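You operate a simulated robot arm through the tools that you are given. There is no shell and no other tool.

You run a simulated two-armed robot. Do the job below in one go: nothing can be reset, and whatever is moved stays where it is left.

JOB
Put the 200 filter from the top of the pale bench in the teal tray and the 100 filter on the bench top before the white container. Open the blue drum flap. Do these in any order. Set down upright: filter.

It is judged by the outcome, as a careful person would: the job done as asked, and still so three seconds after it is handed in. It fails if anything else is knocked over, pushed out of place, dropped, spilled or broken.

ROBOT AND FRAMES
Two 7-joint arms with fingered hands on one trunk, on a base that moves. Base frame: it is fixed to the floor where the robot stands at the start and does not move with it; the origin is under the middle of the robot, x ahead of it, y to its left, z up; the surface under the hand at the start is at about z = 900. Readings come in mm, rad, newtons and seconds.
The left shoulder is at the start at [81, 241, 1492], the right one opposite. Each reaches about 1128 mm from its shoulder. Places, roughly: bench top before the white container (23x40 cm) [460, -2620, 900]; blue drum flap [-2100, -1000, 1100]. Payload 4.9 kg a hand.
The TCP of each hand is the grasp point between the finger pads, 32 mm short of the fingertips. In the tool frame z runs along the fingers and y along their closing line. The gripper opens to 200 mm; its body begins 89 mm behind the TCP. The gripper is a hand of 4 fingers: y runs from the thumb to the fingers, the wrist lies at [0, 0, -267] in the tool frame.
Orientation is that of the tool frame in the base frame, as a unit quaternion [x, y, z, w]. With the fingers straight down and closing along the base's y, the tool's x points along the base's -x, its y along +y and its z along -z.

CONTROLS
- The arms move only by the tool apply_moves. It takes "left_increments", "right_increments" or both (then of equal length, played together; a hand with none holds still); each is one flat list of numbers, 6 for each row, row after row: the shift along the tool's x, y, z in cm, then the turn, a rotation vector about the tool's x, y, z in rad. In form: [tx, ty, tz, wx, wy, wz, tx, ty, tz, wx, wy, wz, ...]. A call has 1 to 20 rows; each row is the pose to reach, as a shift and turn from the pose commanded when the call began, along the tool's axes at that moment. A row lasts 0.2 s, in which the tool goes at most 50 mm and 0.15 rad; a call with a longer step from one row to the next is refused whole. A pose out of reach is approached as far as the arm can. The call stops where the force on the tool passes 40 N (or 10 N more than at its start, if that is more) or the arm is blocked; 0.2 s more then pass. In this call time passes only in rows, and 0.2 s behind the last. It gives the time, the measured TCP pose, the force on the tool (base axes), the opening and the grip force at its end, in the units of the frame above (readings bear some noise), with the torque about the TCP (base axes, N m) and any sound that the robot's microphone picked up, and new pictures: "views" is both (left out), scene, wrist or none (wrist: the cameras of the hands that moved).
- Cameras (640 x 400 px; columns grow to the right, rows downward): "scene" is now at [102.7, 39.9, 1658.7]; the picture's right is [0.51, -0.86, -0.00], its down [-0.50, -0.30, -0.81] and it looks along [0.70, 0.41, -0.59] (base axes); focal length 255 px, centre (320, 200). "left" rides on the left gripper at [-69, -69, -116] in its tool frame; the picture's right is [0.71, -0.71, 0.00], its down [0.54, 0.54, -0.64] and it looks along [0.46, 0.45, 0.77] (tool axes); focal length 226 px, centre (320, 200). "right" rides on the right gripper at [69, -69, -116] in its tool frame; the picture's right is [0.71, 0.71, 0.00], its down [-0.54, 0.54, -0.64] and it looks along [-0.45, 0.45, 0.77] (tool axes); focal length 226 px, centre (320, 200). There is no depth. A picture from a camera that has moved, and an enlarged one, comes with that camera's place and axes in the base frame and with its lens. The place of the scene camera against the robot may be out by one fixed shift of up to 12 mm in any direction.
- move_column(by): slides the trunk up (or, below 0, down) by that many mm; the arms and the scene camera ride with it, the base frame stays. It gives what a move gives, with no picture.
- drive_base(legs): drives the robot by 1 to 6 legs, each [ahead, left, turn to the left] in mm, mm and rad, along the robot's own axes; the way and the turn of a leg run together, so that a leg with both is an arc; at most 1500 mm and 3.142 rad a leg. The arms and the cameras ride along, it lands a little off, and it stops where it bumps. It gives what a move gives, and a new picture of the scene camera.
- curl_fingers(finger1, finger2, finger3, thumb_bend, hand): sets how far each is bent, from 0 (flat) to 100 (curled in); at 30 the hand is open as for a grip, at 70 the pads meet at the TCP. One left out holds its place. A second passes; each finger stops where it meets its share of the squeeze, and holds until it gets a number again. It is the only way to open and close the hand. It gives what a move gives, with no picture; readings hold the bend of each and the force on the fingers (four entries, about 0 where the hand has none), thumb and palm.
- pan_tilt(pan, tilt): turns the head with the scene camera to pan (to the left, within 1.501 rad either way) and tilt (down, from -0.506 to 1.204), counted from straight ahead of the robot. It gives what a move gives, and a new picture of the scene camera.
- zoom(camera, box): a new picture of the part [left, top, right, bottom] of that camera's present view, enlarged. It takes no simulated time.
- hand_in(): hands the job in; it is judged then, once.

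Nothing tells you exact positions but the pictures and the camera data. Unless the task says otherwise, let go and move clear before handing in.

The tools are called as a command line: name --argument value ..., lists and objects as JSON in quotes. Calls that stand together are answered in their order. apply_moves: Moves the arms, as the interface text tells. Its arguments: {"type":"object","properties":{"left_increments":{"type":"array","items":{"type":"number"}},"right_increments":{"type":"array","items":{"type":"number"}},"views":{"type":"string","enum":["both","scene","wrist","none"]}},"required":[]} The other tools are called the same way: move_column (by) moves the trunk up or down; curl_fingers (finger1, finger2, finger3, thumb_bend, hand) moves the fingers one by one; drive_base (legs) drives the base; pan_tilt (pan, tilt) turns the head that bears the scene camera; zoom (camera, box) takes an enlarged picture of a part of a camera's view; hand_in () hands the job in.

At the start:

```text
time: 0.0
left_position: [571.7, 577.9, 1266.0]
left_tool_rot: [0.001, 1.0, 0.0, 0.0]
left_contact_force: [0.0, 0.0, -0.6]
left_moment: [0.01, 0.02, -0.02]
left_opening: 199.9
left_gripper_force: 0.0
left_shape: jaw
left_bend: [30.0, 30.0, 30.0, 30.0]
left_finger forces: [0.1, 0.1, 0.0, 0.0, 0.0, 0.1]
right_position: [641.8, -29.9, 1189.0]
right_tool_rot: [0.001, 1.0, 0.001, 0.0]
right_contact_force: [-0.1, 0.0, 0.1]
right_moment: [-0.04, 0.0, -0.02]
right_opening: 200.0
right_gripper_force: 0.1
right_shape: jaw
right_bend: [30.0, 30.0, 30.0, 30.0]
right_finger forces: [0.1, 0.0, 0.0, 0.0, 0.0, 0.0]
trunk travel left (down, up): [-400.0, 440.0]
robot x, y, heading: [-0.7, -0.3, -0.002]
head pan, tilt (commanded): [0.538, 0.627]
```

scene: 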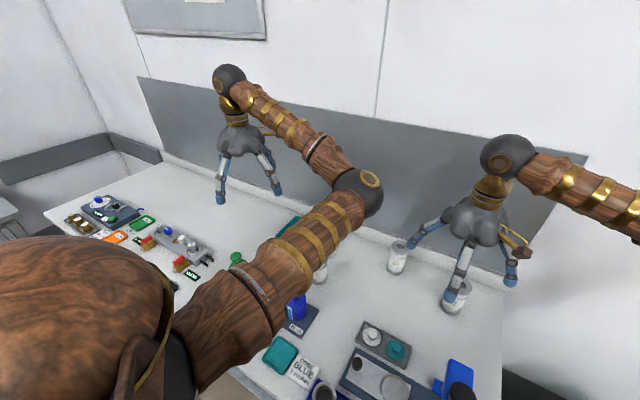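
right: 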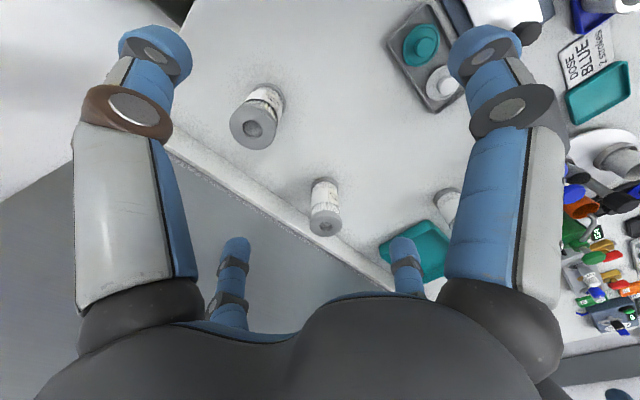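
left: 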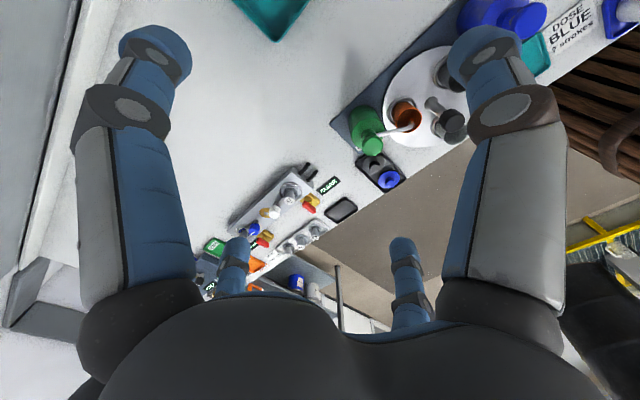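

I see a pale bench ahead with several filter cartridges near the right hand, a couple of teal trays, and pumps and valves. I will look closer before moving anything.

zoom --camera "right" --box '[200, 60, 480, 290]'

zoom --camera "scene" --box '[220, 200, 540, 400]'

pan_tilt --pan 0.0 --tilt 0.9

```text
1.74 times, centred on (340, 175) of right
camera zoom: at [571.3, -98.4, 1307.0], right [-0.71, 0.71, 0.0], down [0.54, 0.54, 0.64], along [0.45, 0.45, -0.77], focal length 393 px, centre (285, 244)
```

zoom: 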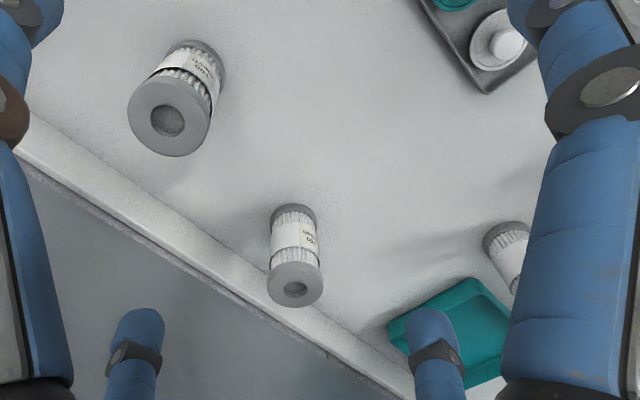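

```text
2.00 times, centred on (380, 300) of scene
camera zoom: at [102.7, 39.9, 1658.7], right [0.51, -0.86, 0.0], down [-0.5, -0.3, -0.81], along [0.7, 0.41, -0.59], focal length 510 px, centre (200, 0)
```

zoom: 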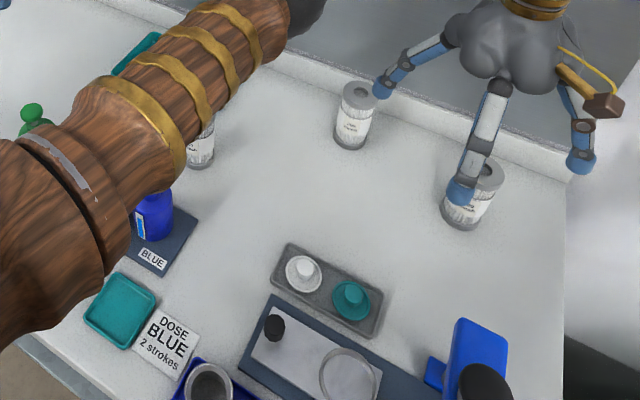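

```text
time: 1.0
left_position: [570.5, 577.1, 1265.6]
left_tool_rot: [0.001, 1.0, 0.001, 0.0]
left_contact_force: [0.4, 0.7, 0.1]
left_moment: [-0.01, -0.01, 0.01]
left_opening: 200.2
left_gripper_force: 0.1
left_shape: jaw
left_bend: [30.0, 30.0, 30.0, 30.0]
left_finger forces: [0.0, 0.0, 0.0, 0.0, 0.1, 0.0]
right_position: [641.2, -30.2, 1190.2]
right_tool_rot: [0.0, 1.0, 0.0, 0.0]
right_contact_force: [-0.3, -0.5, -0.5]
right_moment: [-0.01, 0.01, 0.03]
right_opening: 199.7
right_gripper_force: 0.0
right_shape: jaw
right_bend: [30.0, 30.0, 30.0, 30.0]
right_finger forces: [0.0, 0.0, 0.0, 0.0, 0.1, 0.1]
trunk travel left (down, up): [-400.0, 440.0]
robot x, y, heading: [-0.8, -1.0, 0.001]
head pan, tilt (commanded): [0.0, 0.901]
camera scene: at [103.0, -4.9, 1636.3], right [0.0, -1.0, 0.0], down [-0.78, 0.0, -0.62], along [0.62, 0.0, -0.78], focal length 255 px, centre (320, 200)
```

scene: 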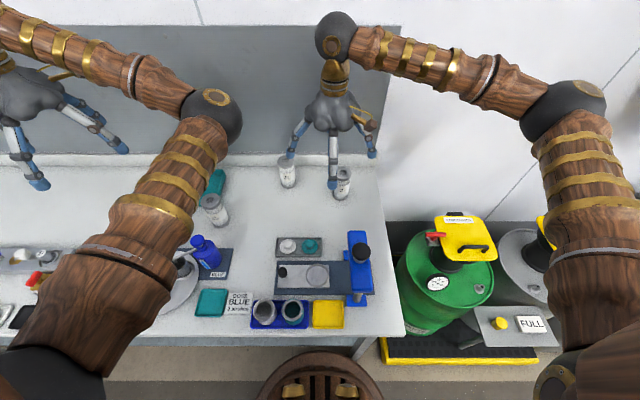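

Three filter cartridges stand on the bench, and there are teal things at the back and at the front. I'll zoom in to read the labels and tell the trays apart.

zoom --camera "scene" --box '[180, 140, 380, 265]'

zoom --camera "scene" --box '[260, 140, 380, 215]'

zoom --camera "scene" --box '[150, 220, 390, 345]'

zoom --camera "right" --box '[200, 70, 360, 250]'

zoom --camera "left" --box '[200, 0, 600, 250]'

```text
3.20 times, centred on (280, 202) of scene
camera zoom: at [103.0, -4.9, 1636.3], right [0.0, -1.0, 0.0], down [-0.78, 0.0, -0.62], along [0.62, 0.0, -0.78], focal length 817 px, centre (448, 192)
```

zoom: 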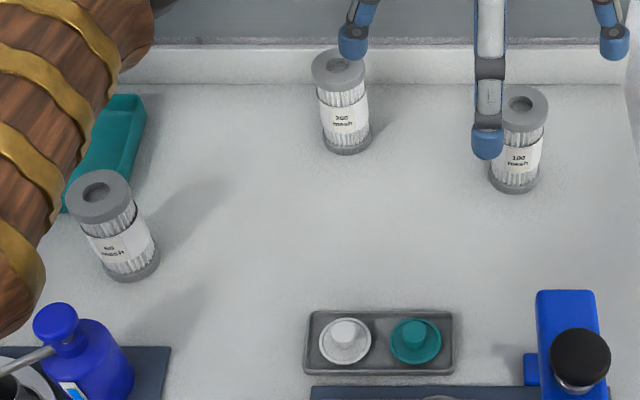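

```text
5.33 times, centred on (320, 178) of scene
camera zoom: at [103.0, -4.9, 1636.3], right [0.0, -1.0, 0.0], down [-0.78, 0.0, -0.62], along [0.62, 0.0, -0.78], focal length 1361 px, centre (320, 320)
```

zoom: 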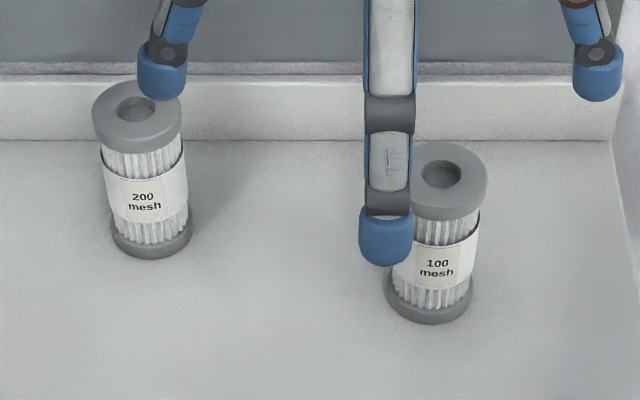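

```text
2.67 times, centred on (270, 282) of scene
camera zoom: at [103.0, -4.9, 1636.3], right [0.0, -1.0, 0.0], down [-0.78, 0.0, -0.62], along [0.62, 0.0, -0.78], focal length 680 px, centre (453, -20)
```

zoom: 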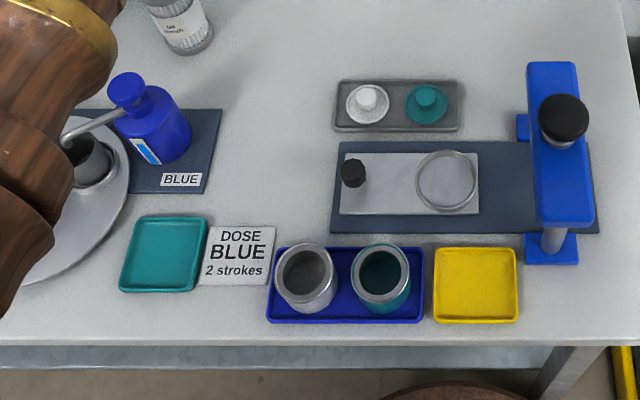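

```text
2.22 times, centred on (280, 160) of right
camera zoom: at [571.2, -98.4, 1307.0], right [-0.71, 0.71, 0.0], down [0.54, 0.54, 0.64], along [0.45, 0.45, -0.77], focal length 502 px, centre (409, 289)
```

zoom: 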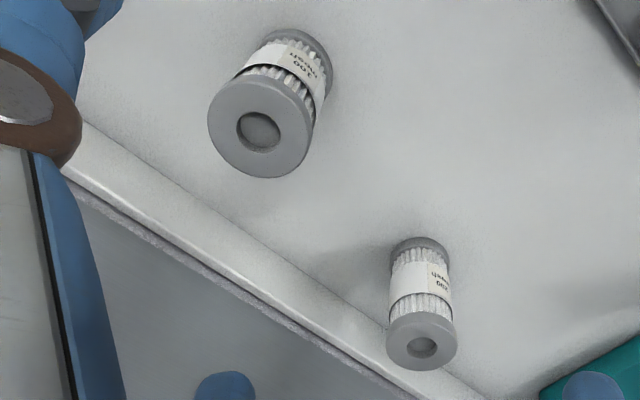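

```text
1.60 times, centred on (400, 125) of left
camera zoom: at [640.0, 509.5, 1381.7], right [-0.71, -0.71, 0.0], down [-0.54, 0.54, 0.64], along [-0.45, 0.45, -0.77], focal length 362 px, centre (192, 320)
```

zoom: 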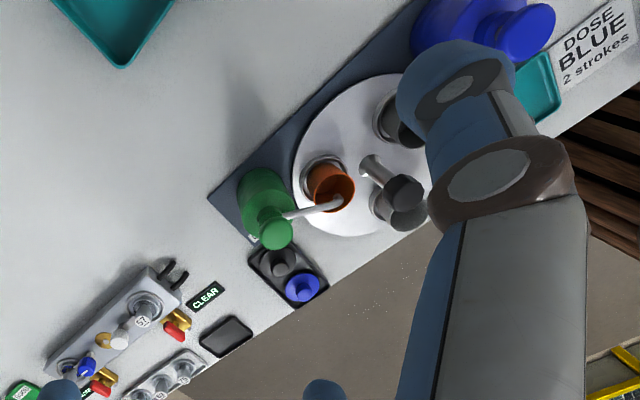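

I can read the labels: the 200 mesh filter is at about (757, 118), the 100 mesh is to its right, and a 60 mesh stands further left. There is a larger teal tray at the back left and a small teal dish in front. I'll look around the room before moving.

pan_tilt --pan 0.45 --tilt 0.75

pan_tilt --pan -0.9 --tilt 0.5

pan_tilt --pan -1.5 --tilt 0.3

```text
time: 1.9
left_position: [571.8, 577.6, 1264.9]
left_tool_rot: [0.001, 1.0, 0.0, 0.0]
left_contact_force: [0.5, 0.1, -0.1]
left_moment: [0.01, -0.01, -0.02]
left_opening: 199.9
left_gripper_force: 0.1
left_shape: jaw
left_bend: [30.0, 30.0, 30.0, 30.0]
left_finger forces: [0.0, 0.0, 0.0, 0.0, 0.0, 0.0]
right_position: [640.9, -30.7, 1189.5]
right_tool_rot: [0.001, 1.0, 0.0, 0.001]
right_contact_force: [0.0, -0.3, 0.0]
right_moment: [0.01, 0.01, -0.01]
right_opening: 200.1
right_gripper_force: 0.0
right_shape: jaw
right_bend: [30.0, 30.0, 30.0, 30.0]
right_finger forces: [0.0, 0.1, 0.1, 0.0, 0.0, 0.0]
trunk travel left (down, up): [-400.0, 440.0]
robot x, y, heading: [-3.0, 2.1, 0.005]
head pan, tilt (commanded): [0.45, 0.75]
camera scene: at [102.1, 31.0, 1648.2], right [0.43, -0.9, 0.0], down [-0.61, -0.3, -0.73], along [0.66, 0.32, -0.68], focal length 255 px, centre (320, 200)
```

scene: 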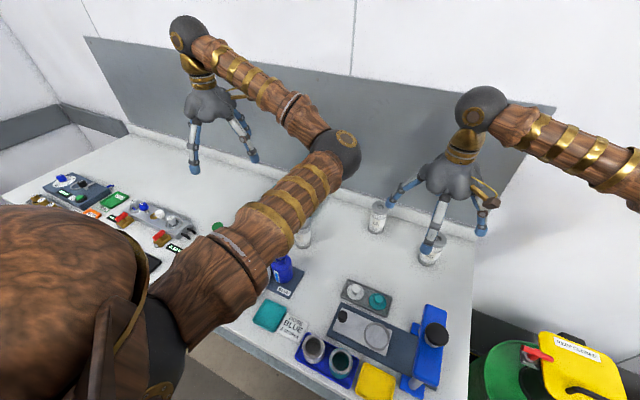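

```text
time: 3.4
left_position: [571.3, 578.3, 1265.5]
left_tool_rot: [0.001, 1.0, 0.001, 0.0]
left_contact_force: [-0.1, -0.1, -0.5]
left_moment: [0.01, 0.01, 0.02]
left_opening: 199.6
left_gripper_force: 0.1
left_shape: jaw
left_bend: [30.0, 30.0, 30.0, 30.0]
left_finger forces: [0.0, 0.1, 0.0, 0.1, 0.1, 0.1]
right_position: [640.0, -29.7, 1188.7]
right_tool_rot: [0.001, 1.0, 0.0, -0.001]
right_contact_force: [0.1, -0.4, -0.5]
right_moment: [-0.02, 0.03, -0.02]
right_opening: 200.0
right_gripper_force: 0.1
right_shape: jaw
right_bend: [30.0, 30.0, 30.0, 30.0]
right_finger forces: [0.1, 0.0, 0.1, 0.0, 0.1, 0.0]
trunk travel left (down, up): [-400.0, 440.0]
robot x, y, heading: [4.4, 1.4, -0.004]
head pan, tilt (commanded): [-0.901, 0.499]
camera scene: at [84.0, -76.2, 1670.2], right [-0.78, -0.62, 0.0], down [-0.3, 0.38, -0.88], along [0.55, -0.69, -0.48], focal length 255 px, centre (320, 200)
```

scene: 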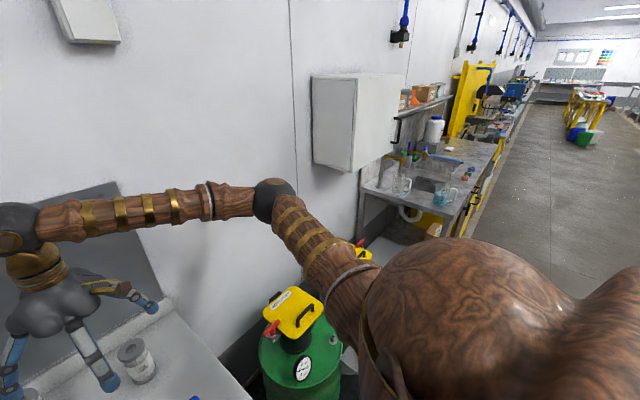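

```text
time: 4.4
left_position: [571.0, 576.9, 1265.4]
left_tool_rot: [0.002, 1.0, 0.0, 0.0]
left_contact_force: [0.3, 0.0, -0.2]
left_moment: [0.02, 0.01, -0.01]
left_opening: 200.1
left_gripper_force: 0.0
left_shape: jaw
left_bend: [30.0, 30.0, 30.0, 30.0]
left_finger forces: [0.1, 0.1, 0.1, 0.0, 0.0, 0.0]
right_position: [641.3, -28.9, 1189.7]
right_tool_rot: [0.001, 1.0, 0.0, -0.001]
right_contact_force: [1.7, -0.7, -0.1]
right_moment: [0.0, 0.0, 0.01]
right_opening: 199.7
right_gripper_force: 0.0
right_shape: jaw
right_bend: [30.0, 30.0, 30.0, 30.0]
right_finger forces: [0.1, 0.0, 0.0, 0.0, 0.0, 0.1]
trunk travel left (down, up): [-400.0, 440.0]
robot x, y, heading: [0.9, -0.6, -0.005]
head pan, tilt (commanded): [-1.499, 0.3]
camera scene: at [34.3, -98.1, 1688.6], right [-1.0, -0.07, 0.0], down [-0.02, 0.3, -0.96], along [0.07, -0.95, -0.3], focal length 255 px, centre (320, 200)
```

scene: 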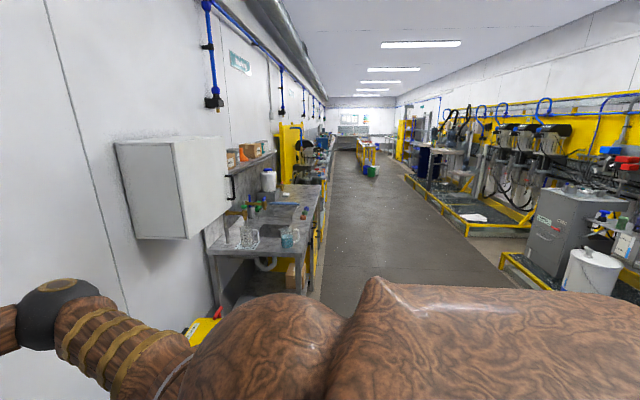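

The 100 mesh filter works out to about (715, -78) and the 200 mesh to (771, 115), both about 130 mm tall. I'll bring the right hand over the 100 filter at a safe height and partly close the fingers.

apply_moves --right_increments '[-3.7, -2.4, 0, 0, 0, 0, -7.4, -4.8, 0, 0, 0, 0]' --views "wrist"

curl_fingers --hand "right" --finger1 46 --finger2 46 --finger3 46 --thumb_bend 46

zoom --camera "right" --box '[160, 0, 480, 250]'

pan_tilt --pan 0.0 --tilt 0.75

```text
time: 5.0
left_position: [572.6, 576.4, 1265.2]
left_tool_rot: [0.001, 1.0, -0.001, -0.001]
left_contact_force: [0.1, 0.2, -0.1]
left_moment: [0.0, 0.02, -0.01]
left_opening: 199.8
left_gripper_force: 0.1
left_shape: jaw
left_bend: [30.0, 30.0, 30.0, 30.0]
left_finger forces: [0.0, 0.0, 0.0, 0.0, 0.0, 0.0]
right_position: [715.4, -79.0, 1187.8]
right_tool_rot: [0.001, 1.0, 0.0, -0.001]
right_contact_force: [1.0, 0.0, 1.2]
right_moment: [0.02, 0.04, 0.02]
right_opening: 200.0
right_gripper_force: 0.1
right_shape: jaw
right_bend: [30.0, 30.0, 30.0, 30.0]
right_finger forces: [0.1, 0.0, 0.1, 0.0, 0.0, 0.1]
trunk travel left (down, up): [-400.0, 440.0]
robot x, y, heading: [0.6, -1.3, -0.004]
head pan, tilt (commanded): [-1.499, 0.3]
camera right: at [646.1, -146.9, 1305.2], right [-0.71, 0.71, 0.0], down [0.54, 0.54, 0.64], along [0.45, 0.45, -0.77], focal length 226 px, centre (320, 200)
```

right: 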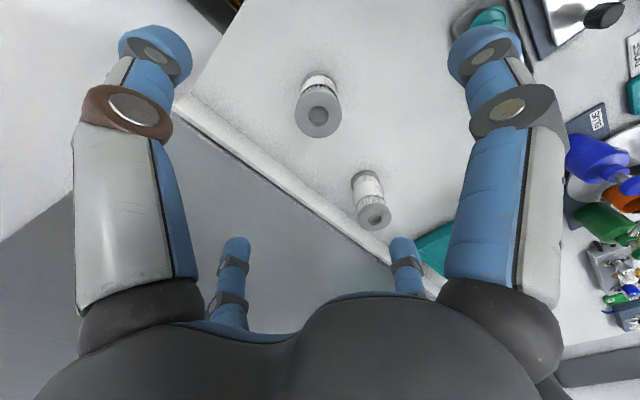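

```text
time: 6.0
left_position: [571.3, 577.8, 1264.8]
left_tool_rot: [0.0, 1.0, 0.0, 0.0]
left_contact_force: [-0.2, 0.2, -0.1]
left_moment: [-0.02, -0.01, 0.01]
left_opening: 199.9
left_gripper_force: 0.1
left_shape: jaw
left_bend: [30.0, 30.0, 30.0, 30.0]
left_finger forces: [0.0, 0.0, 0.0, 0.0, 0.1, 0.1]
right_position: [713.9, -77.0, 1188.3]
right_tool_rot: [0.001, 1.0, 0.0, -0.001]
right_contact_force: [0.7, 0.3, 0.8]
right_moment: [0.01, -0.01, 0.03]
right_opening: 84.3
right_gripper_force: 0.1
right_shape: fingers
right_bend: [46.0, 46.0, 46.0, 46.0]
right_finger forces: [0.0, 0.1, 0.0, 0.0, 0.0, 0.0]
trunk travel left (down, up): [-400.0, 440.0]
robot x, y, heading: [0.9, 1.7, -0.001]
head pan, tilt (commanded): [-1.499, 0.3]
```

```text
1.60 times, centred on (320, 125) of right
camera zoom: at [644.6, -146.3, 1306.1], right [-0.71, 0.71, 0.0], down [0.54, 0.54, 0.64], along [0.45, 0.45, -0.77], focal length 362 px, centre (320, 320)
```

zoom: 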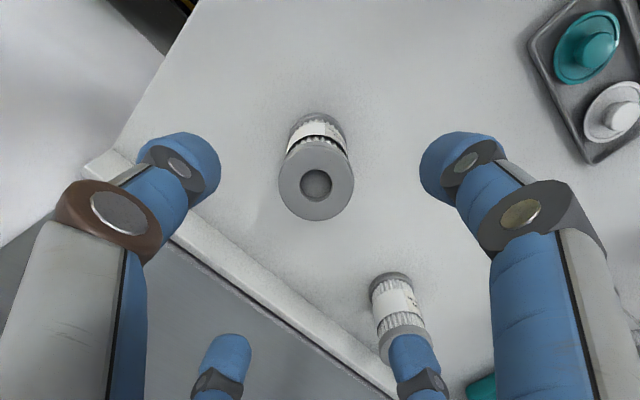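

```text
time: 7.6
left_position: [571.1, 577.6, 1265.8]
left_tool_rot: [0.001, 1.0, 0.001, 0.0]
left_contact_force: [-0.4, -0.4, -0.1]
left_moment: [0.01, -0.02, -0.02]
left_opening: 199.7
left_gripper_force: 0.0
left_shape: jaw
left_bend: [30.0, 30.0, 30.0, 30.0]
left_finger forces: [0.1, 0.0, 0.0, 0.0, 0.0, 0.0]
right_position: [713.7, -77.7, 1189.7]
right_tool_rot: [0.001, 1.0, 0.0, -0.001]
right_contact_force: [0.8, -0.8, 0.3]
right_moment: [0.02, -0.01, 0.01]
right_opening: 84.1
right_gripper_force: 0.1
right_shape: fingers
right_bend: [46.0, 46.0, 46.0, 46.0]
right_finger forces: [0.1, 0.0, 0.0, 0.0, 0.1, 0.0]
trunk travel left (down, up): [-400.0, 440.0]
robot x, y, heading: [1.2, -0.9, -0.002]
head pan, tilt (commanded): [0.0, 0.75]
camera scene: at [110.3, -5.0, 1648.2], right [0.0, -1.0, 0.0], down [-0.68, 0.0, -0.73], along [0.73, 0.0, -0.68], focal length 255 px, centre (320, 200)
```

scene: 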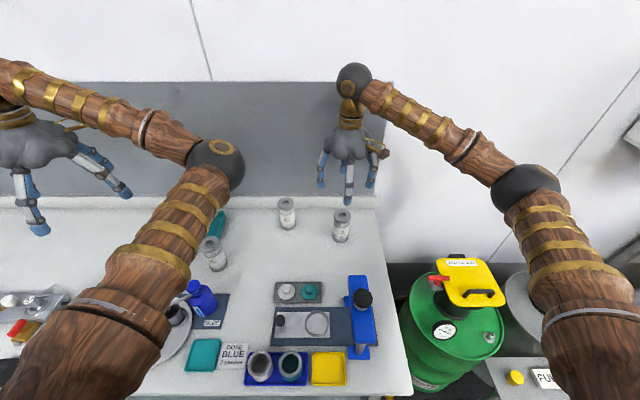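

The head view confirms it: the right hand sits over the 100 mesh filter, with the centre near (714, -80). I'll open the fingers slightly and go straight down to grip height.

curl_fingers --hand "right" --finger1 42 --finger2 42 --finger3 42 --thumb_bend 42

apply_moves --right_increments '[0, -0.3, 3, 0, 0, 0, 0, -0.3, 6, 0, 0, 0, 0, -0.3, 9, 0, 0, 0]' --views "both"

```text
time: 8.6
left_position: [570.8, 577.1, 1265.7]
left_tool_rot: [0.0, 1.0, -0.001, 0.0]
left_contact_force: [-0.3, -0.4, -0.9]
left_moment: [-0.01, -0.02, -0.03]
left_opening: 199.7
left_gripper_force: 0.1
left_shape: jaw
left_bend: [30.0, 30.0, 30.0, 30.0]
left_finger forces: [0.0, 0.0, 0.0, 0.1, 0.0, 0.0]
right_position: [714.5, -77.2, 1188.7]
right_tool_rot: [0.0, 1.0, 0.0, 0.0]
right_contact_force: [0.7, -0.4, -0.1]
right_moment: [-0.01, 0.01, 0.03]
right_opening: 97.7
right_gripper_force: 0.0
right_shape: fingers
right_bend: [42.0, 42.0, 42.0, 42.0]
right_finger forces: [0.1, 0.0, 0.0, 0.0, 0.0, 0.0]
trunk travel left (down, up): [-400.0, 440.0]
robot x, y, heading: [-2.2, 0.0, 0.001]
head pan, tilt (commanded): [0.0, 0.75]
```

```text
time: 9.4
left_position: [571.3, 577.5, 1265.6]
left_tool_rot: [0.001, 1.0, 0.0, 0.0]
left_contact_force: [-0.3, 0.0, 0.1]
left_moment: [-0.01, -0.01, -0.05]
left_opening: 200.0
left_gripper_force: 0.1
left_shape: jaw
left_bend: [30.0, 30.0, 30.0, 30.0]
left_finger forces: [0.0, 0.1, 0.1, 0.0, 0.1, 0.1]
right_position: [713.4, -81.2, 1098.8]
right_tool_rot: [0.0, 1.0, 0.0, 0.0]
right_contact_force: [-0.7, 0.0, 0.3]
right_moment: [0.03, 0.01, 0.0]
right_opening: 97.8
right_gripper_force: 0.0
right_shape: fingers
right_bend: [42.0, 42.0, 42.0, 42.0]
right_finger forces: [0.1, 0.0, 0.0, 0.0, 0.0, 0.1]
trunk travel left (down, up): [-400.0, 440.0]
robot x, y, heading: [0.7, 1.5, 0.004]
head pan, tilt (commanded): [0.0, 0.75]
camera scene: at [110.6, -4.9, 1648.3], right [0.0, -1.0, 0.0], down [-0.68, 0.0, -0.73], along [0.73, 0.0, -0.68], focal length 255 px, centre (320, 200)
camera right: at [644.7, -149.7, 1217.5], right [-0.71, 0.71, 0.0], down [0.54, 0.54, 0.64], along [0.46, 0.45, -0.77], focal length 226 px, centre (320, 200)
```

scene: 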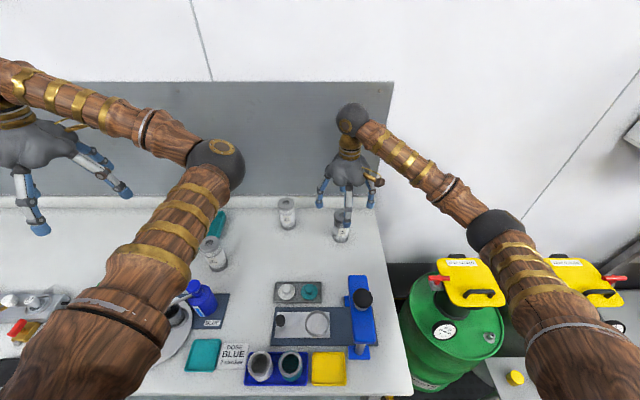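
right: 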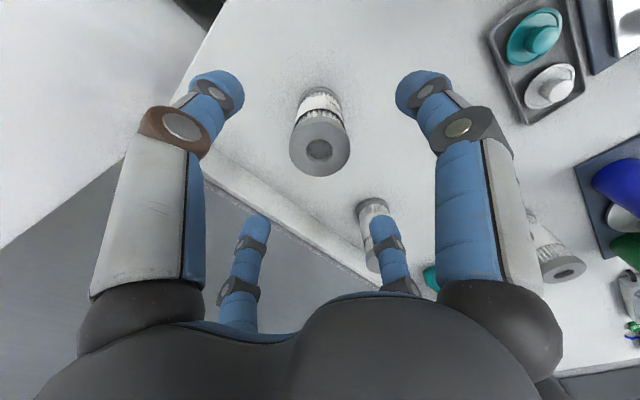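

The filter sits centred between the four fingers. I'll go down to z≈985 and grip.

apply_moves --right_increments '[-0.1, 0.1, 4, 0, 0, 0, -0.1, 0.1, 8, 0, 0, 0, -0.1, 0.1, 11.3, 0, 0, 0]' --views "both"

curl_fingers --hand "right" --finger1 70 --finger2 70 --finger3 70 --thumb_bend 70

zoom --camera "scene" --box '[260, 120, 420, 260]'

```text
time: 10.2
left_position: [570.4, 577.5, 1264.3]
left_tool_rot: [0.0, 1.0, 0.0, 0.0]
left_contact_force: [0.8, 0.3, 1.0]
left_moment: [0.0, -0.02, -0.01]
left_opening: 199.8
left_gripper_force: 0.1
left_shape: jaw
left_bend: [30.0, 30.0, 30.0, 30.0]
left_finger forces: [0.0, 0.0, 0.0, 0.1, 0.0, 0.1]
right_position: [715.3, -80.8, 986.8]
right_tool_rot: [0.001, 1.0, 0.0, 0.0]
right_contact_force: [0.3, 0.0, 0.1]
right_moment: [-0.01, -0.01, -0.02]
right_opening: 97.7
right_gripper_force: 0.0
right_shape: fingers
right_bend: [42.0, 42.0, 42.0, 42.0]
right_finger forces: [0.0, 0.0, 0.0, 0.1, 0.0, 0.0]
trunk travel left (down, up): [-400.0, 440.0]
robot x, y, heading: [-1.4, 0.1, -0.003]
head pan, tilt (commanded): [0.0, 0.75]
camera scene: at [110.3, -5.0, 1648.3], right [0.0, -1.0, 0.0], down [-0.68, 0.0, -0.73], along [0.73, 0.0, -0.68], focal length 255 px, centre (320, 200)
camera right: at [645.9, -149.3, 1103.9], right [-0.71, 0.71, 0.0], down [0.54, 0.54, 0.64], along [0.46, 0.45, -0.77], focal length 226 px, centre (320, 200)
```

scene: 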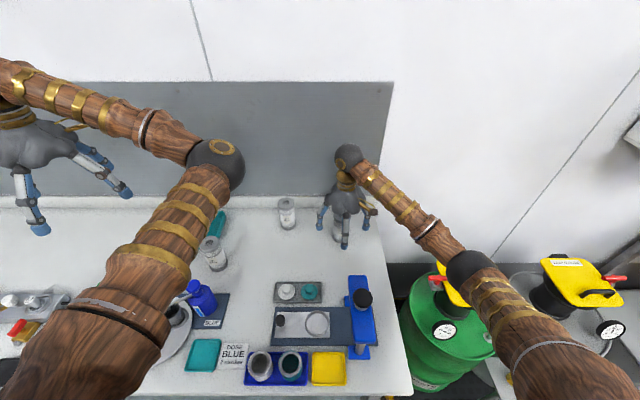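
right: 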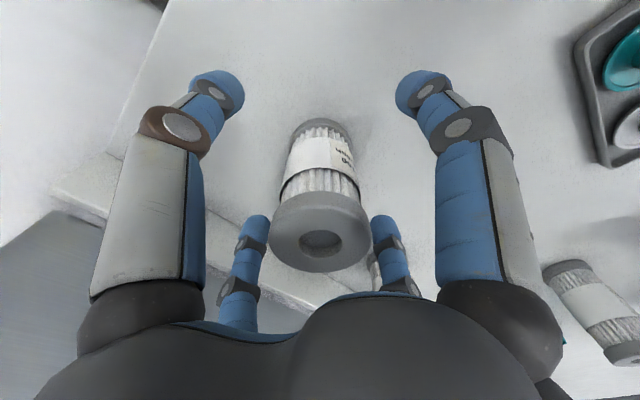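

```text
time: 11.2
left_position: [569.2, 577.0, 1266.7]
left_tool_rot: [0.001, 1.0, 0.001, 0.0]
left_contact_force: [-0.1, 1.0, -0.7]
left_moment: [0.02, 0.0, -0.02]
left_opening: 199.9
left_gripper_force: 0.2
left_shape: jaw
left_bend: [30.0, 30.0, 30.0, 30.0]
left_finger forces: [0.1, 0.1, 0.0, 0.0, 0.1, 0.0]
right_position: [715.0, -81.5, 987.2]
right_tool_rot: [0.002, 1.0, 0.0, 0.0]
right_contact_force: [0.6, -1.4, 3.9]
right_moment: [0.05, -0.05, -0.02]
right_opening: 32.4
right_gripper_force: 19.2
right_shape: fingers
right_bend: [61.0, 57.0, 59.0, 64.0]
right_finger forces: [5.8, 9.6, 7.4, 0.1, 15.6, 0.0]
trunk travel left (down, up): [-400.0, 440.0]
robot x, y, heading: [-1.1, 0.0, -0.001]
head pan, tilt (commanded): [0.0, 0.75]
```

```text
2.86 times, centred on (340, 190) of scene
camera zoom: at [109.9, -5.1, 1648.2], right [0.0, -1.0, 0.0], down [-0.68, 0.0, -0.73], along [0.73, 0.0, -0.68], focal length 729 px, centre (263, 229)
```

zoom: 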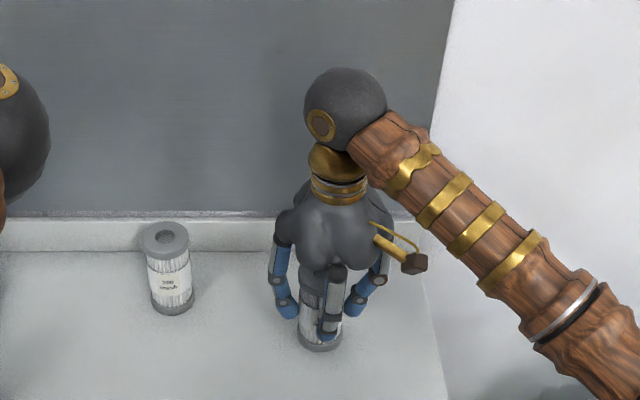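

All four digits press on the filter. I'll lift it straight up and check that it hangs upright.

apply_moves --right_increments '[0, 0, -2, 0, 0, 0, 0, 0, -5, 0, 0, 0, 0, 0, -9, 0, 0, 0]' --views "both"

```text
time: 12.0
left_position: [571.7, 577.6, 1264.4]
left_tool_rot: [0.0, 1.0, 0.0, 0.001]
left_contact_force: [-0.4, -0.3, 1.0]
left_moment: [-0.01, -0.04, 0.02]
left_opening: 199.9
left_gripper_force: 0.0
left_shape: jaw
left_bend: [30.0, 30.0, 30.0, 30.0]
left_finger forces: [0.0, 0.0, 0.0, 0.0, 0.0, 0.0]
right_position: [715.8, -81.5, 1075.8]
right_tool_rot: [0.0, 1.0, 0.0, -0.002]
right_contact_force: [-0.5, -0.4, -1.5]
right_moment: [-0.02, 0.0, -0.02]
right_opening: 31.7
right_gripper_force: 18.6
right_shape: fingers
right_bend: [61.0, 57.0, 59.0, 64.0]
right_finger forces: [5.6, 9.5, 7.1, 0.0, 14.7, 0.0]
trunk travel left (down, up): [-400.0, 440.0]
robot x, y, heading: [-0.5, -3.4, -0.001]
head pan, tilt (commanded): [0.0, 0.75]
camera scene: at [109.9, -5.1, 1648.1], right [0.0, -1.0, 0.0], down [-0.68, 0.0, -0.73], along [0.73, 0.0, -0.68], focal length 255 px, centre (320, 200)
camera right: at [646.1, -149.4, 1193.7], right [-0.71, 0.71, 0.0], down [0.54, 0.54, 0.64], along [0.45, 0.45, -0.77], focal length 226 px, centre (320, 200)
```

scene: 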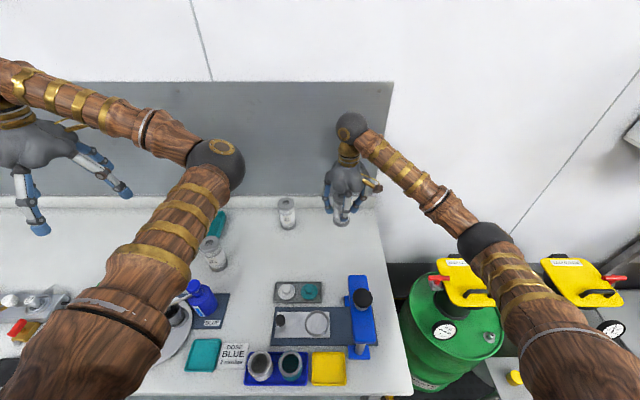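
right: 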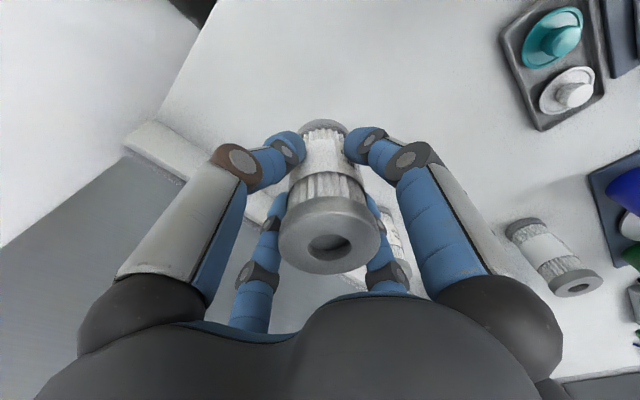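

The 100 filter is held and nearly upright. I'll lift it higher and draw it back to the right to clear the way for the left hand.

apply_moves --right_increments '[0, 0, -4, 0, 0, 0, 0, 0, -8, 0, 0, 0, 0, 0, -12, 0, 0, 0, 0, 0, -16, 0, 0, 0, 2.5, -2.5, -17.5, 0, 0, 0, 5.5, -5.5, -17.5, 0, 0, 0, 8.5, -8.5, -17.5, 0, 0, 0, 11.5, -11.5, -17.5, 0, 0, 0, 14.5, -14.5, -17.5, 0, 0, 0, 17.5, -17.5, -17.5, 0, 0, 0, 20.5, -20.5, -17.5, 0, 0, 0, 23, -23, -17.5, 0, 0, 0]' --views "both"

```text
time: 14.6
left_position: [569.0, 576.8, 1266.4]
left_tool_rot: [-0.001, 1.0, 0.001, 0.0]
left_contact_force: [-1.1, -0.4, 0.4]
left_moment: [0.02, 0.01, 0.03]
left_opening: 200.0
left_gripper_force: 0.1
left_shape: jaw
left_bend: [30.0, 30.0, 30.0, 30.0]
left_finger forces: [0.0, 0.0, 0.0, 0.1, 0.0, 0.0]
right_position: [483.4, -311.0, 1251.6]
right_tool_rot: [0.001, 1.0, 0.0, 0.001]
right_contact_force: [-0.7, 0.1, -0.7]
right_moment: [0.01, -0.03, -0.01]
right_opening: 31.5
right_gripper_force: 18.3
right_shape: fingers
right_bend: [61.0, 57.0, 59.0, 64.0]
right_finger forces: [5.5, 9.6, 7.1, 0.0, 14.5, 0.0]
trunk travel left (down, up): [-400.0, 440.0]
robot x, y, heading: [2.1, -1.7, 0.003]
head pan, tilt (commanded): [0.0, 0.75]
camera scene: at [108.3, -6.8, 1648.4], right [0.0, -1.0, 0.0], down [-0.68, 0.0, -0.73], along [0.73, 0.0, -0.68], focal length 255 px, centre (320, 200)
camera right: at [414.4, -379.8, 1368.8], right [-0.71, 0.71, 0.0], down [0.54, 0.54, 0.64], along [0.46, 0.46, -0.76], focal length 226 px, centre (320, 200)
```

scene: 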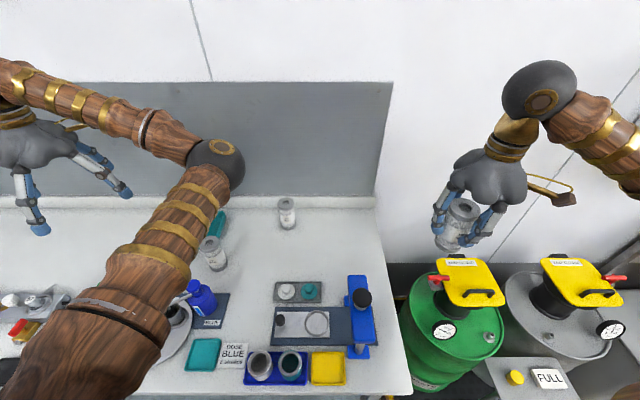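
right: 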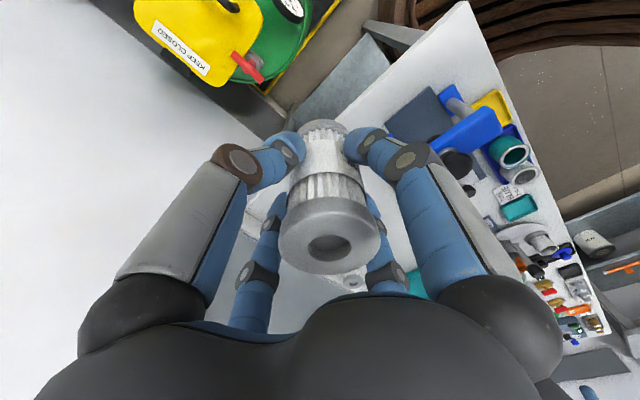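

The 100 filter is parked to the right. Now I'll bring the left hand over the 200 filter at about (771, 115), keeping it high.

apply_moves --left_increments '[-1.67, -3.85, 0, 0, 0, 0, -3.33, -7.7, 0, 0, 0, 0, -5, -11.55, 0, 0, 0, 0, -6.67, -15.4, 0, 0, 0, 0, -8.33, -19.25, 0, 0, 0, 0, -10, -23.1, 0, 0, 0, 0, -11.67, -26.95, 0, 0, 0, 0, -13.33, -30.8, 0, 0, 0, 0, -15, -34.65, 0, 0, 0, 0, -16.67, -38.5, 0, 0, 0, 0, -18.33, -42.35, 0, 0, 0, 0, -20, -46.2, 0, 0, 0, 0]' --views "both"

curl_fingers --hand "left" --finger1 42 --finger2 42 --finger3 42 --thumb_bend 42

zoom --camera "scene" --box '[100, 160, 340, 310]'

zoom --camera "left" --box '[160, 0, 480, 250]'

```text
time: 17.2
left_position: [770.8, 113.4, 1265.1]
left_tool_rot: [0.0, 1.0, 0.001, -0.001]
left_contact_force: [0.4, -0.6, 0.1]
left_moment: [0.02, -0.01, 0.02]
left_opening: 199.9
left_gripper_force: 0.1
left_shape: jaw
left_bend: [30.0, 30.0, 30.0, 30.0]
left_finger forces: [0.1, 0.1, 0.0, 0.0, 0.1, 0.0]
right_position: [487.2, -311.2, 1250.7]
right_tool_rot: [0.0, 1.0, 0.001, 0.0]
right_contact_force: [-0.2, -0.7, -1.2]
right_moment: [0.04, 0.03, -0.02]
right_opening: 31.3
right_gripper_force: 18.4
right_shape: fingers
right_bend: [61.0, 57.0, 59.0, 64.0]
right_finger forces: [5.5, 9.6, 7.1, 0.0, 14.6, 0.1]
trunk travel left (down, up): [-400.0, 440.0]
robot x, y, heading: [-0.1, 2.4, 0.004]
head pan, tilt (commanded): [0.0, 0.75]
camera scene: at [110.8, -6.6, 1648.1], right [0.0, -1.0, 0.0], down [-0.68, 0.0, -0.73], along [0.73, 0.0, -0.68], focal length 255 px, centre (320, 200)
camera left: at [840.4, 45.4, 1381.3], right [-0.71, -0.71, 0.0], down [-0.54, 0.54, 0.64], along [-0.46, 0.46, -0.77], focal length 226 px, centre (320, 200)
```

scene: 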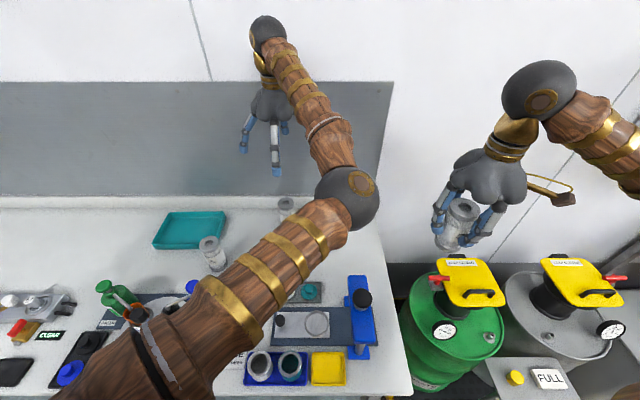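
left: 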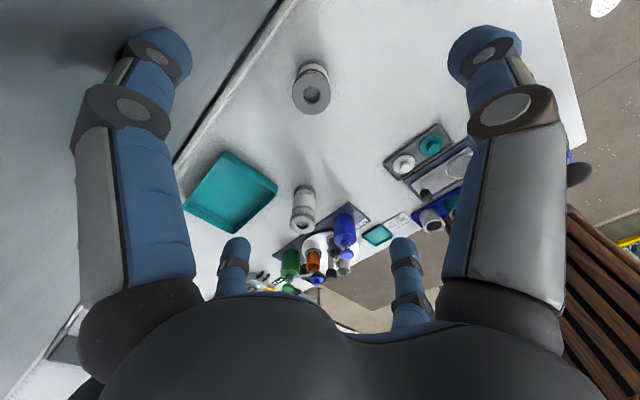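

```text
time: 18.2
left_position: [770.3, 115.3, 1266.0]
left_tool_rot: [0.001, 1.0, 0.0, -0.001]
left_contact_force: [-0.7, -0.3, -0.4]
left_moment: [-0.02, -0.05, 0.02]
left_opening: 98.6
left_gripper_force: 0.0
left_shape: fingers
left_bend: [42.0, 42.0, 42.0, 42.0]
left_finger forces: [0.1, 0.0, 0.0, 0.0, 0.1, 0.0]
right_position: [486.7, -309.0, 1250.9]
right_tool_rot: [0.0, 1.0, -0.001, 0.0]
right_contact_force: [-0.4, -0.8, -1.1]
right_moment: [-0.02, -0.02, 0.01]
right_opening: 31.5
right_gripper_force: 18.7
right_shape: fingers
right_bend: [61.0, 57.0, 59.0, 64.0]
right_finger forces: [5.6, 9.6, 7.1, 0.0, 14.4, 0.0]
trunk travel left (down, up): [-400.0, 440.0]
robot x, y, heading: [-1.7, 0.3, -0.001]
head pan, tilt (commanded): [0.0, 0.75]
```

```text
2.67 times, centred on (220, 235) of scene
camera zoom: at [110.3, -5.3, 1648.2], right [0.0, -1.0, 0.0], down [-0.68, 0.0, -0.73], along [0.73, 0.0, -0.68], focal length 680 px, centre (587, 107)
```

zoom: 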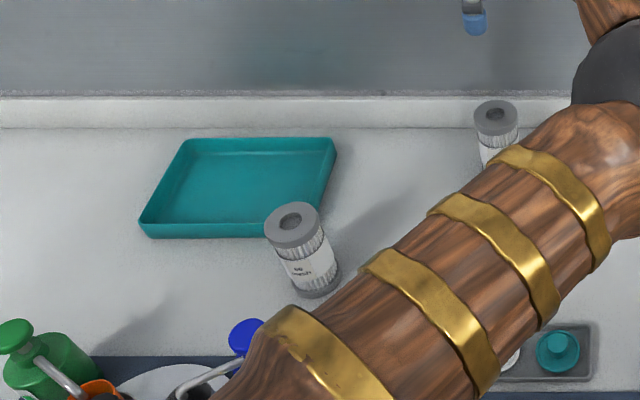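

```text
1.60 times, centred on (320, 125) of left
camera zoom: at [839.8, 46.6, 1381.7], right [-0.71, -0.71, 0.0], down [-0.54, 0.54, 0.64], along [-0.45, 0.46, -0.77], focal length 362 px, centre (320, 320)
```

zoom: 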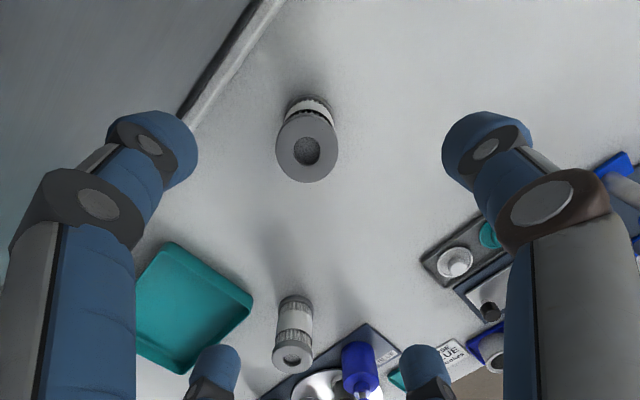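

The large teal tray is in full view, centred near (740, 476) and about 150×228 mm. The 200 filter sits near (781, 118), close to the bench upstand. I'll turn the left hand 45° so its fingers clear the upstand, then come down partway to check.

apply_moves --left_increments '[-0.2, 0.05, 2.5, 0, 0, 0.131, -0.4, 0.12, 5, 0, 0, 0.262, -0.6, 0.2, 7.5, 0, 0, 0.393, -0.8, 0.25, 10, 0, 0, 0.524, -1.0, 0.3, 12.5, 0, 0, 0.655, -1.05, 0.35, 15, 0, 0, 0.785]' --views "both"

zoom --camera "left" --box '[160, 0, 480, 250]'

```text
time: 19.6
left_position: [782.1, 119.9, 1115.5]
left_tool_rot: [0.383, 0.924, 0.0, 0.0]
left_contact_force: [0.6, 0.6, 0.3]
left_moment: [0.02, 0.01, 0.03]
left_opening: 98.8
left_gripper_force: 0.0
left_shape: fingers
left_bend: [42.0, 42.0, 42.0, 42.0]
left_finger forces: [0.0, 0.0, 0.1, 0.0, 0.0, 0.0]
right_position: [486.3, -309.1, 1251.1]
right_tool_rot: [0.001, 1.0, 0.0, 0.001]
right_contact_force: [-0.3, 1.1, -0.2]
right_moment: [-0.04, 0.03, -0.01]
right_opening: 31.6
right_gripper_force: 18.3
right_shape: fingers
right_bend: [61.0, 57.0, 59.0, 64.0]
right_finger forces: [5.5, 9.7, 7.2, 0.0, 14.5, 0.1]
trunk travel left (down, up): [-400.0, 440.0]
robot x, y, heading: [-0.5, -0.0, 0.001]
head pan, tilt (commanded): [0.0, 0.75]
camera scene: at [110.8, -4.8, 1648.2], right [0.0, -1.0, 0.0], down [-0.68, 0.0, -0.73], along [0.73, 0.0, -0.68], focal length 255 px, centre (320, 200)
camera left: at [780.7, 23.2, 1231.8], right [-1.0, 0.0, 0.0], down [0.0, 0.77, 0.64], along [0.0, 0.64, -0.77], focal length 226 px, centre (320, 200)
```

scene: 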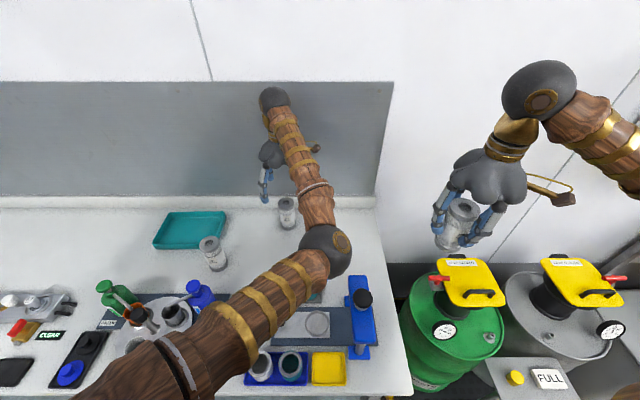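
left: 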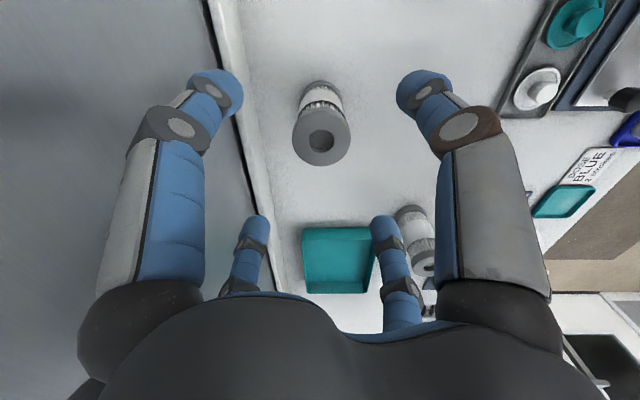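

```text
1.60 times, centred on (320, 125) of left
camera zoom: at [780.7, 23.2, 1231.8], right [-1.0, 0.0, 0.0], down [0.0, 0.77, 0.64], along [0.0, 0.64, -0.77], focal length 362 px, centre (320, 320)
```

zoom: 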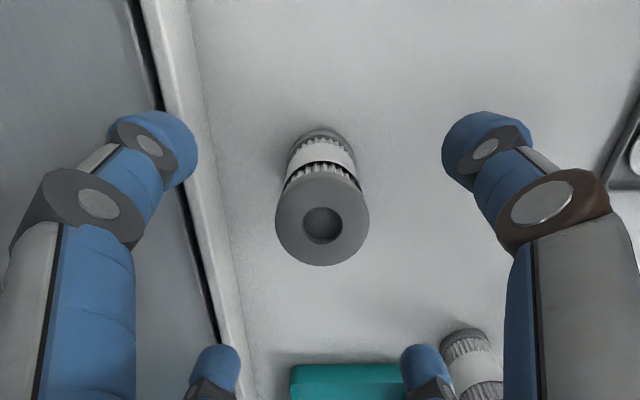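

The filter is nearly centred, with the fingers clear of the upstand. I'll shift 3 mm, go down to z≈987 and grip.

apply_moves --left_increments '[-0.1, -0.3, 4, 0, 0, 0, -0.1, -0.3, 8, 0, 0, 0, -0.1, -0.3, 12.8, 0, 0, 0]' --views "wrist"

curl_fingers --hand "left" --finger1 70 --finger2 70 --finger3 70 --thumb_bend 70

zoom --camera "left" --box '[0, 0, 640, 400]'

```text
time: 20.4
left_position: [779.1, 115.2, 987.0]
left_tool_rot: [0.383, 0.924, -0.001, 0.0]
left_contact_force: [-0.2, 0.0, 0.2]
left_moment: [0.0, 0.01, -0.01]
left_opening: 98.5
left_gripper_force: 0.2
left_shape: fingers
left_bend: [42.0, 42.0, 42.0, 42.0]
left_finger forces: [0.1, 0.0, 0.1, 0.0, 0.0, 0.0]
right_position: [486.8, -309.9, 1250.8]
right_tool_rot: [0.0, 1.0, -0.001, 0.0]
right_contact_force: [0.3, -0.1, -0.7]
right_moment: [-0.01, 0.02, 0.0]
right_opening: 31.1
right_gripper_force: 18.3
right_shape: fingers
right_bend: [61.0, 57.0, 59.0, 64.0]
right_finger forces: [5.6, 9.5, 7.2, 0.1, 14.5, 0.0]
trunk travel left (down, up): [-400.0, 440.0]
robot x, y, heading: [2.2, -3.1, 0.0]
head pan, tilt (commanded): [0.0, 0.75]
camera left: at [779.0, 18.6, 1102.3], right [-1.0, 0.0, 0.0], down [0.0, 0.77, 0.64], along [0.0, 0.64, -0.77], focal length 226 px, centre (320, 200)
```

left: 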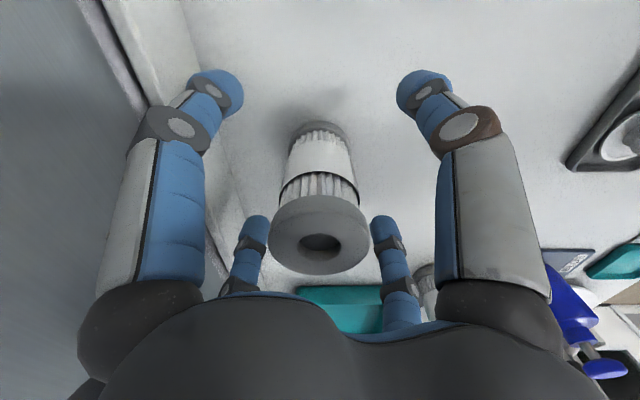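

```text
time: 21.4
left_position: [777.7, 115.1, 986.5]
left_tool_rot: [0.383, 0.924, 0.0, -0.001]
left_contact_force: [0.8, -0.9, 2.9]
left_moment: [0.01, -0.06, 0.0]
left_opening: 31.6
left_gripper_force: 18.7
left_shape: fingers
left_bend: [61.0, 57.0, 59.0, 64.0]
left_finger forces: [6.2, 9.1, 7.0, 0.1, 14.5, 0.1]
right_position: [485.4, -310.5, 1250.9]
right_tool_rot: [0.001, 1.0, -0.001, -0.001]
right_contact_force: [-0.2, -0.1, -0.5]
right_moment: [0.0, 0.03, 0.01]
right_opening: 31.3
right_gripper_force: 18.2
right_shape: fingers
right_bend: [61.0, 57.0, 59.0, 64.0]
right_finger forces: [5.4, 9.6, 7.1, 0.1, 14.5, 0.0]
trunk travel left (down, up): [-400.0, 440.0]
robot x, y, heading: [-1.2, 2.0, -0.001]
head pan, tilt (commanded): [0.0, 0.75]
```

```text
1.00 times, centred on (320, 200) of left (not enlarged: the box is as wide or as high as the picture)
camera zoom: at [778.4, 18.5, 1102.8], right [-1.0, 0.0, 0.0], down [0.0, 0.77, 0.64], along [0.0, 0.64, -0.77], focal length 226 px, centre (320, 200)
```

zoom: 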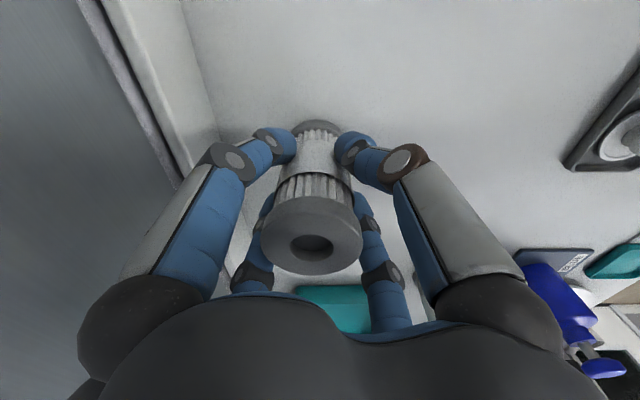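

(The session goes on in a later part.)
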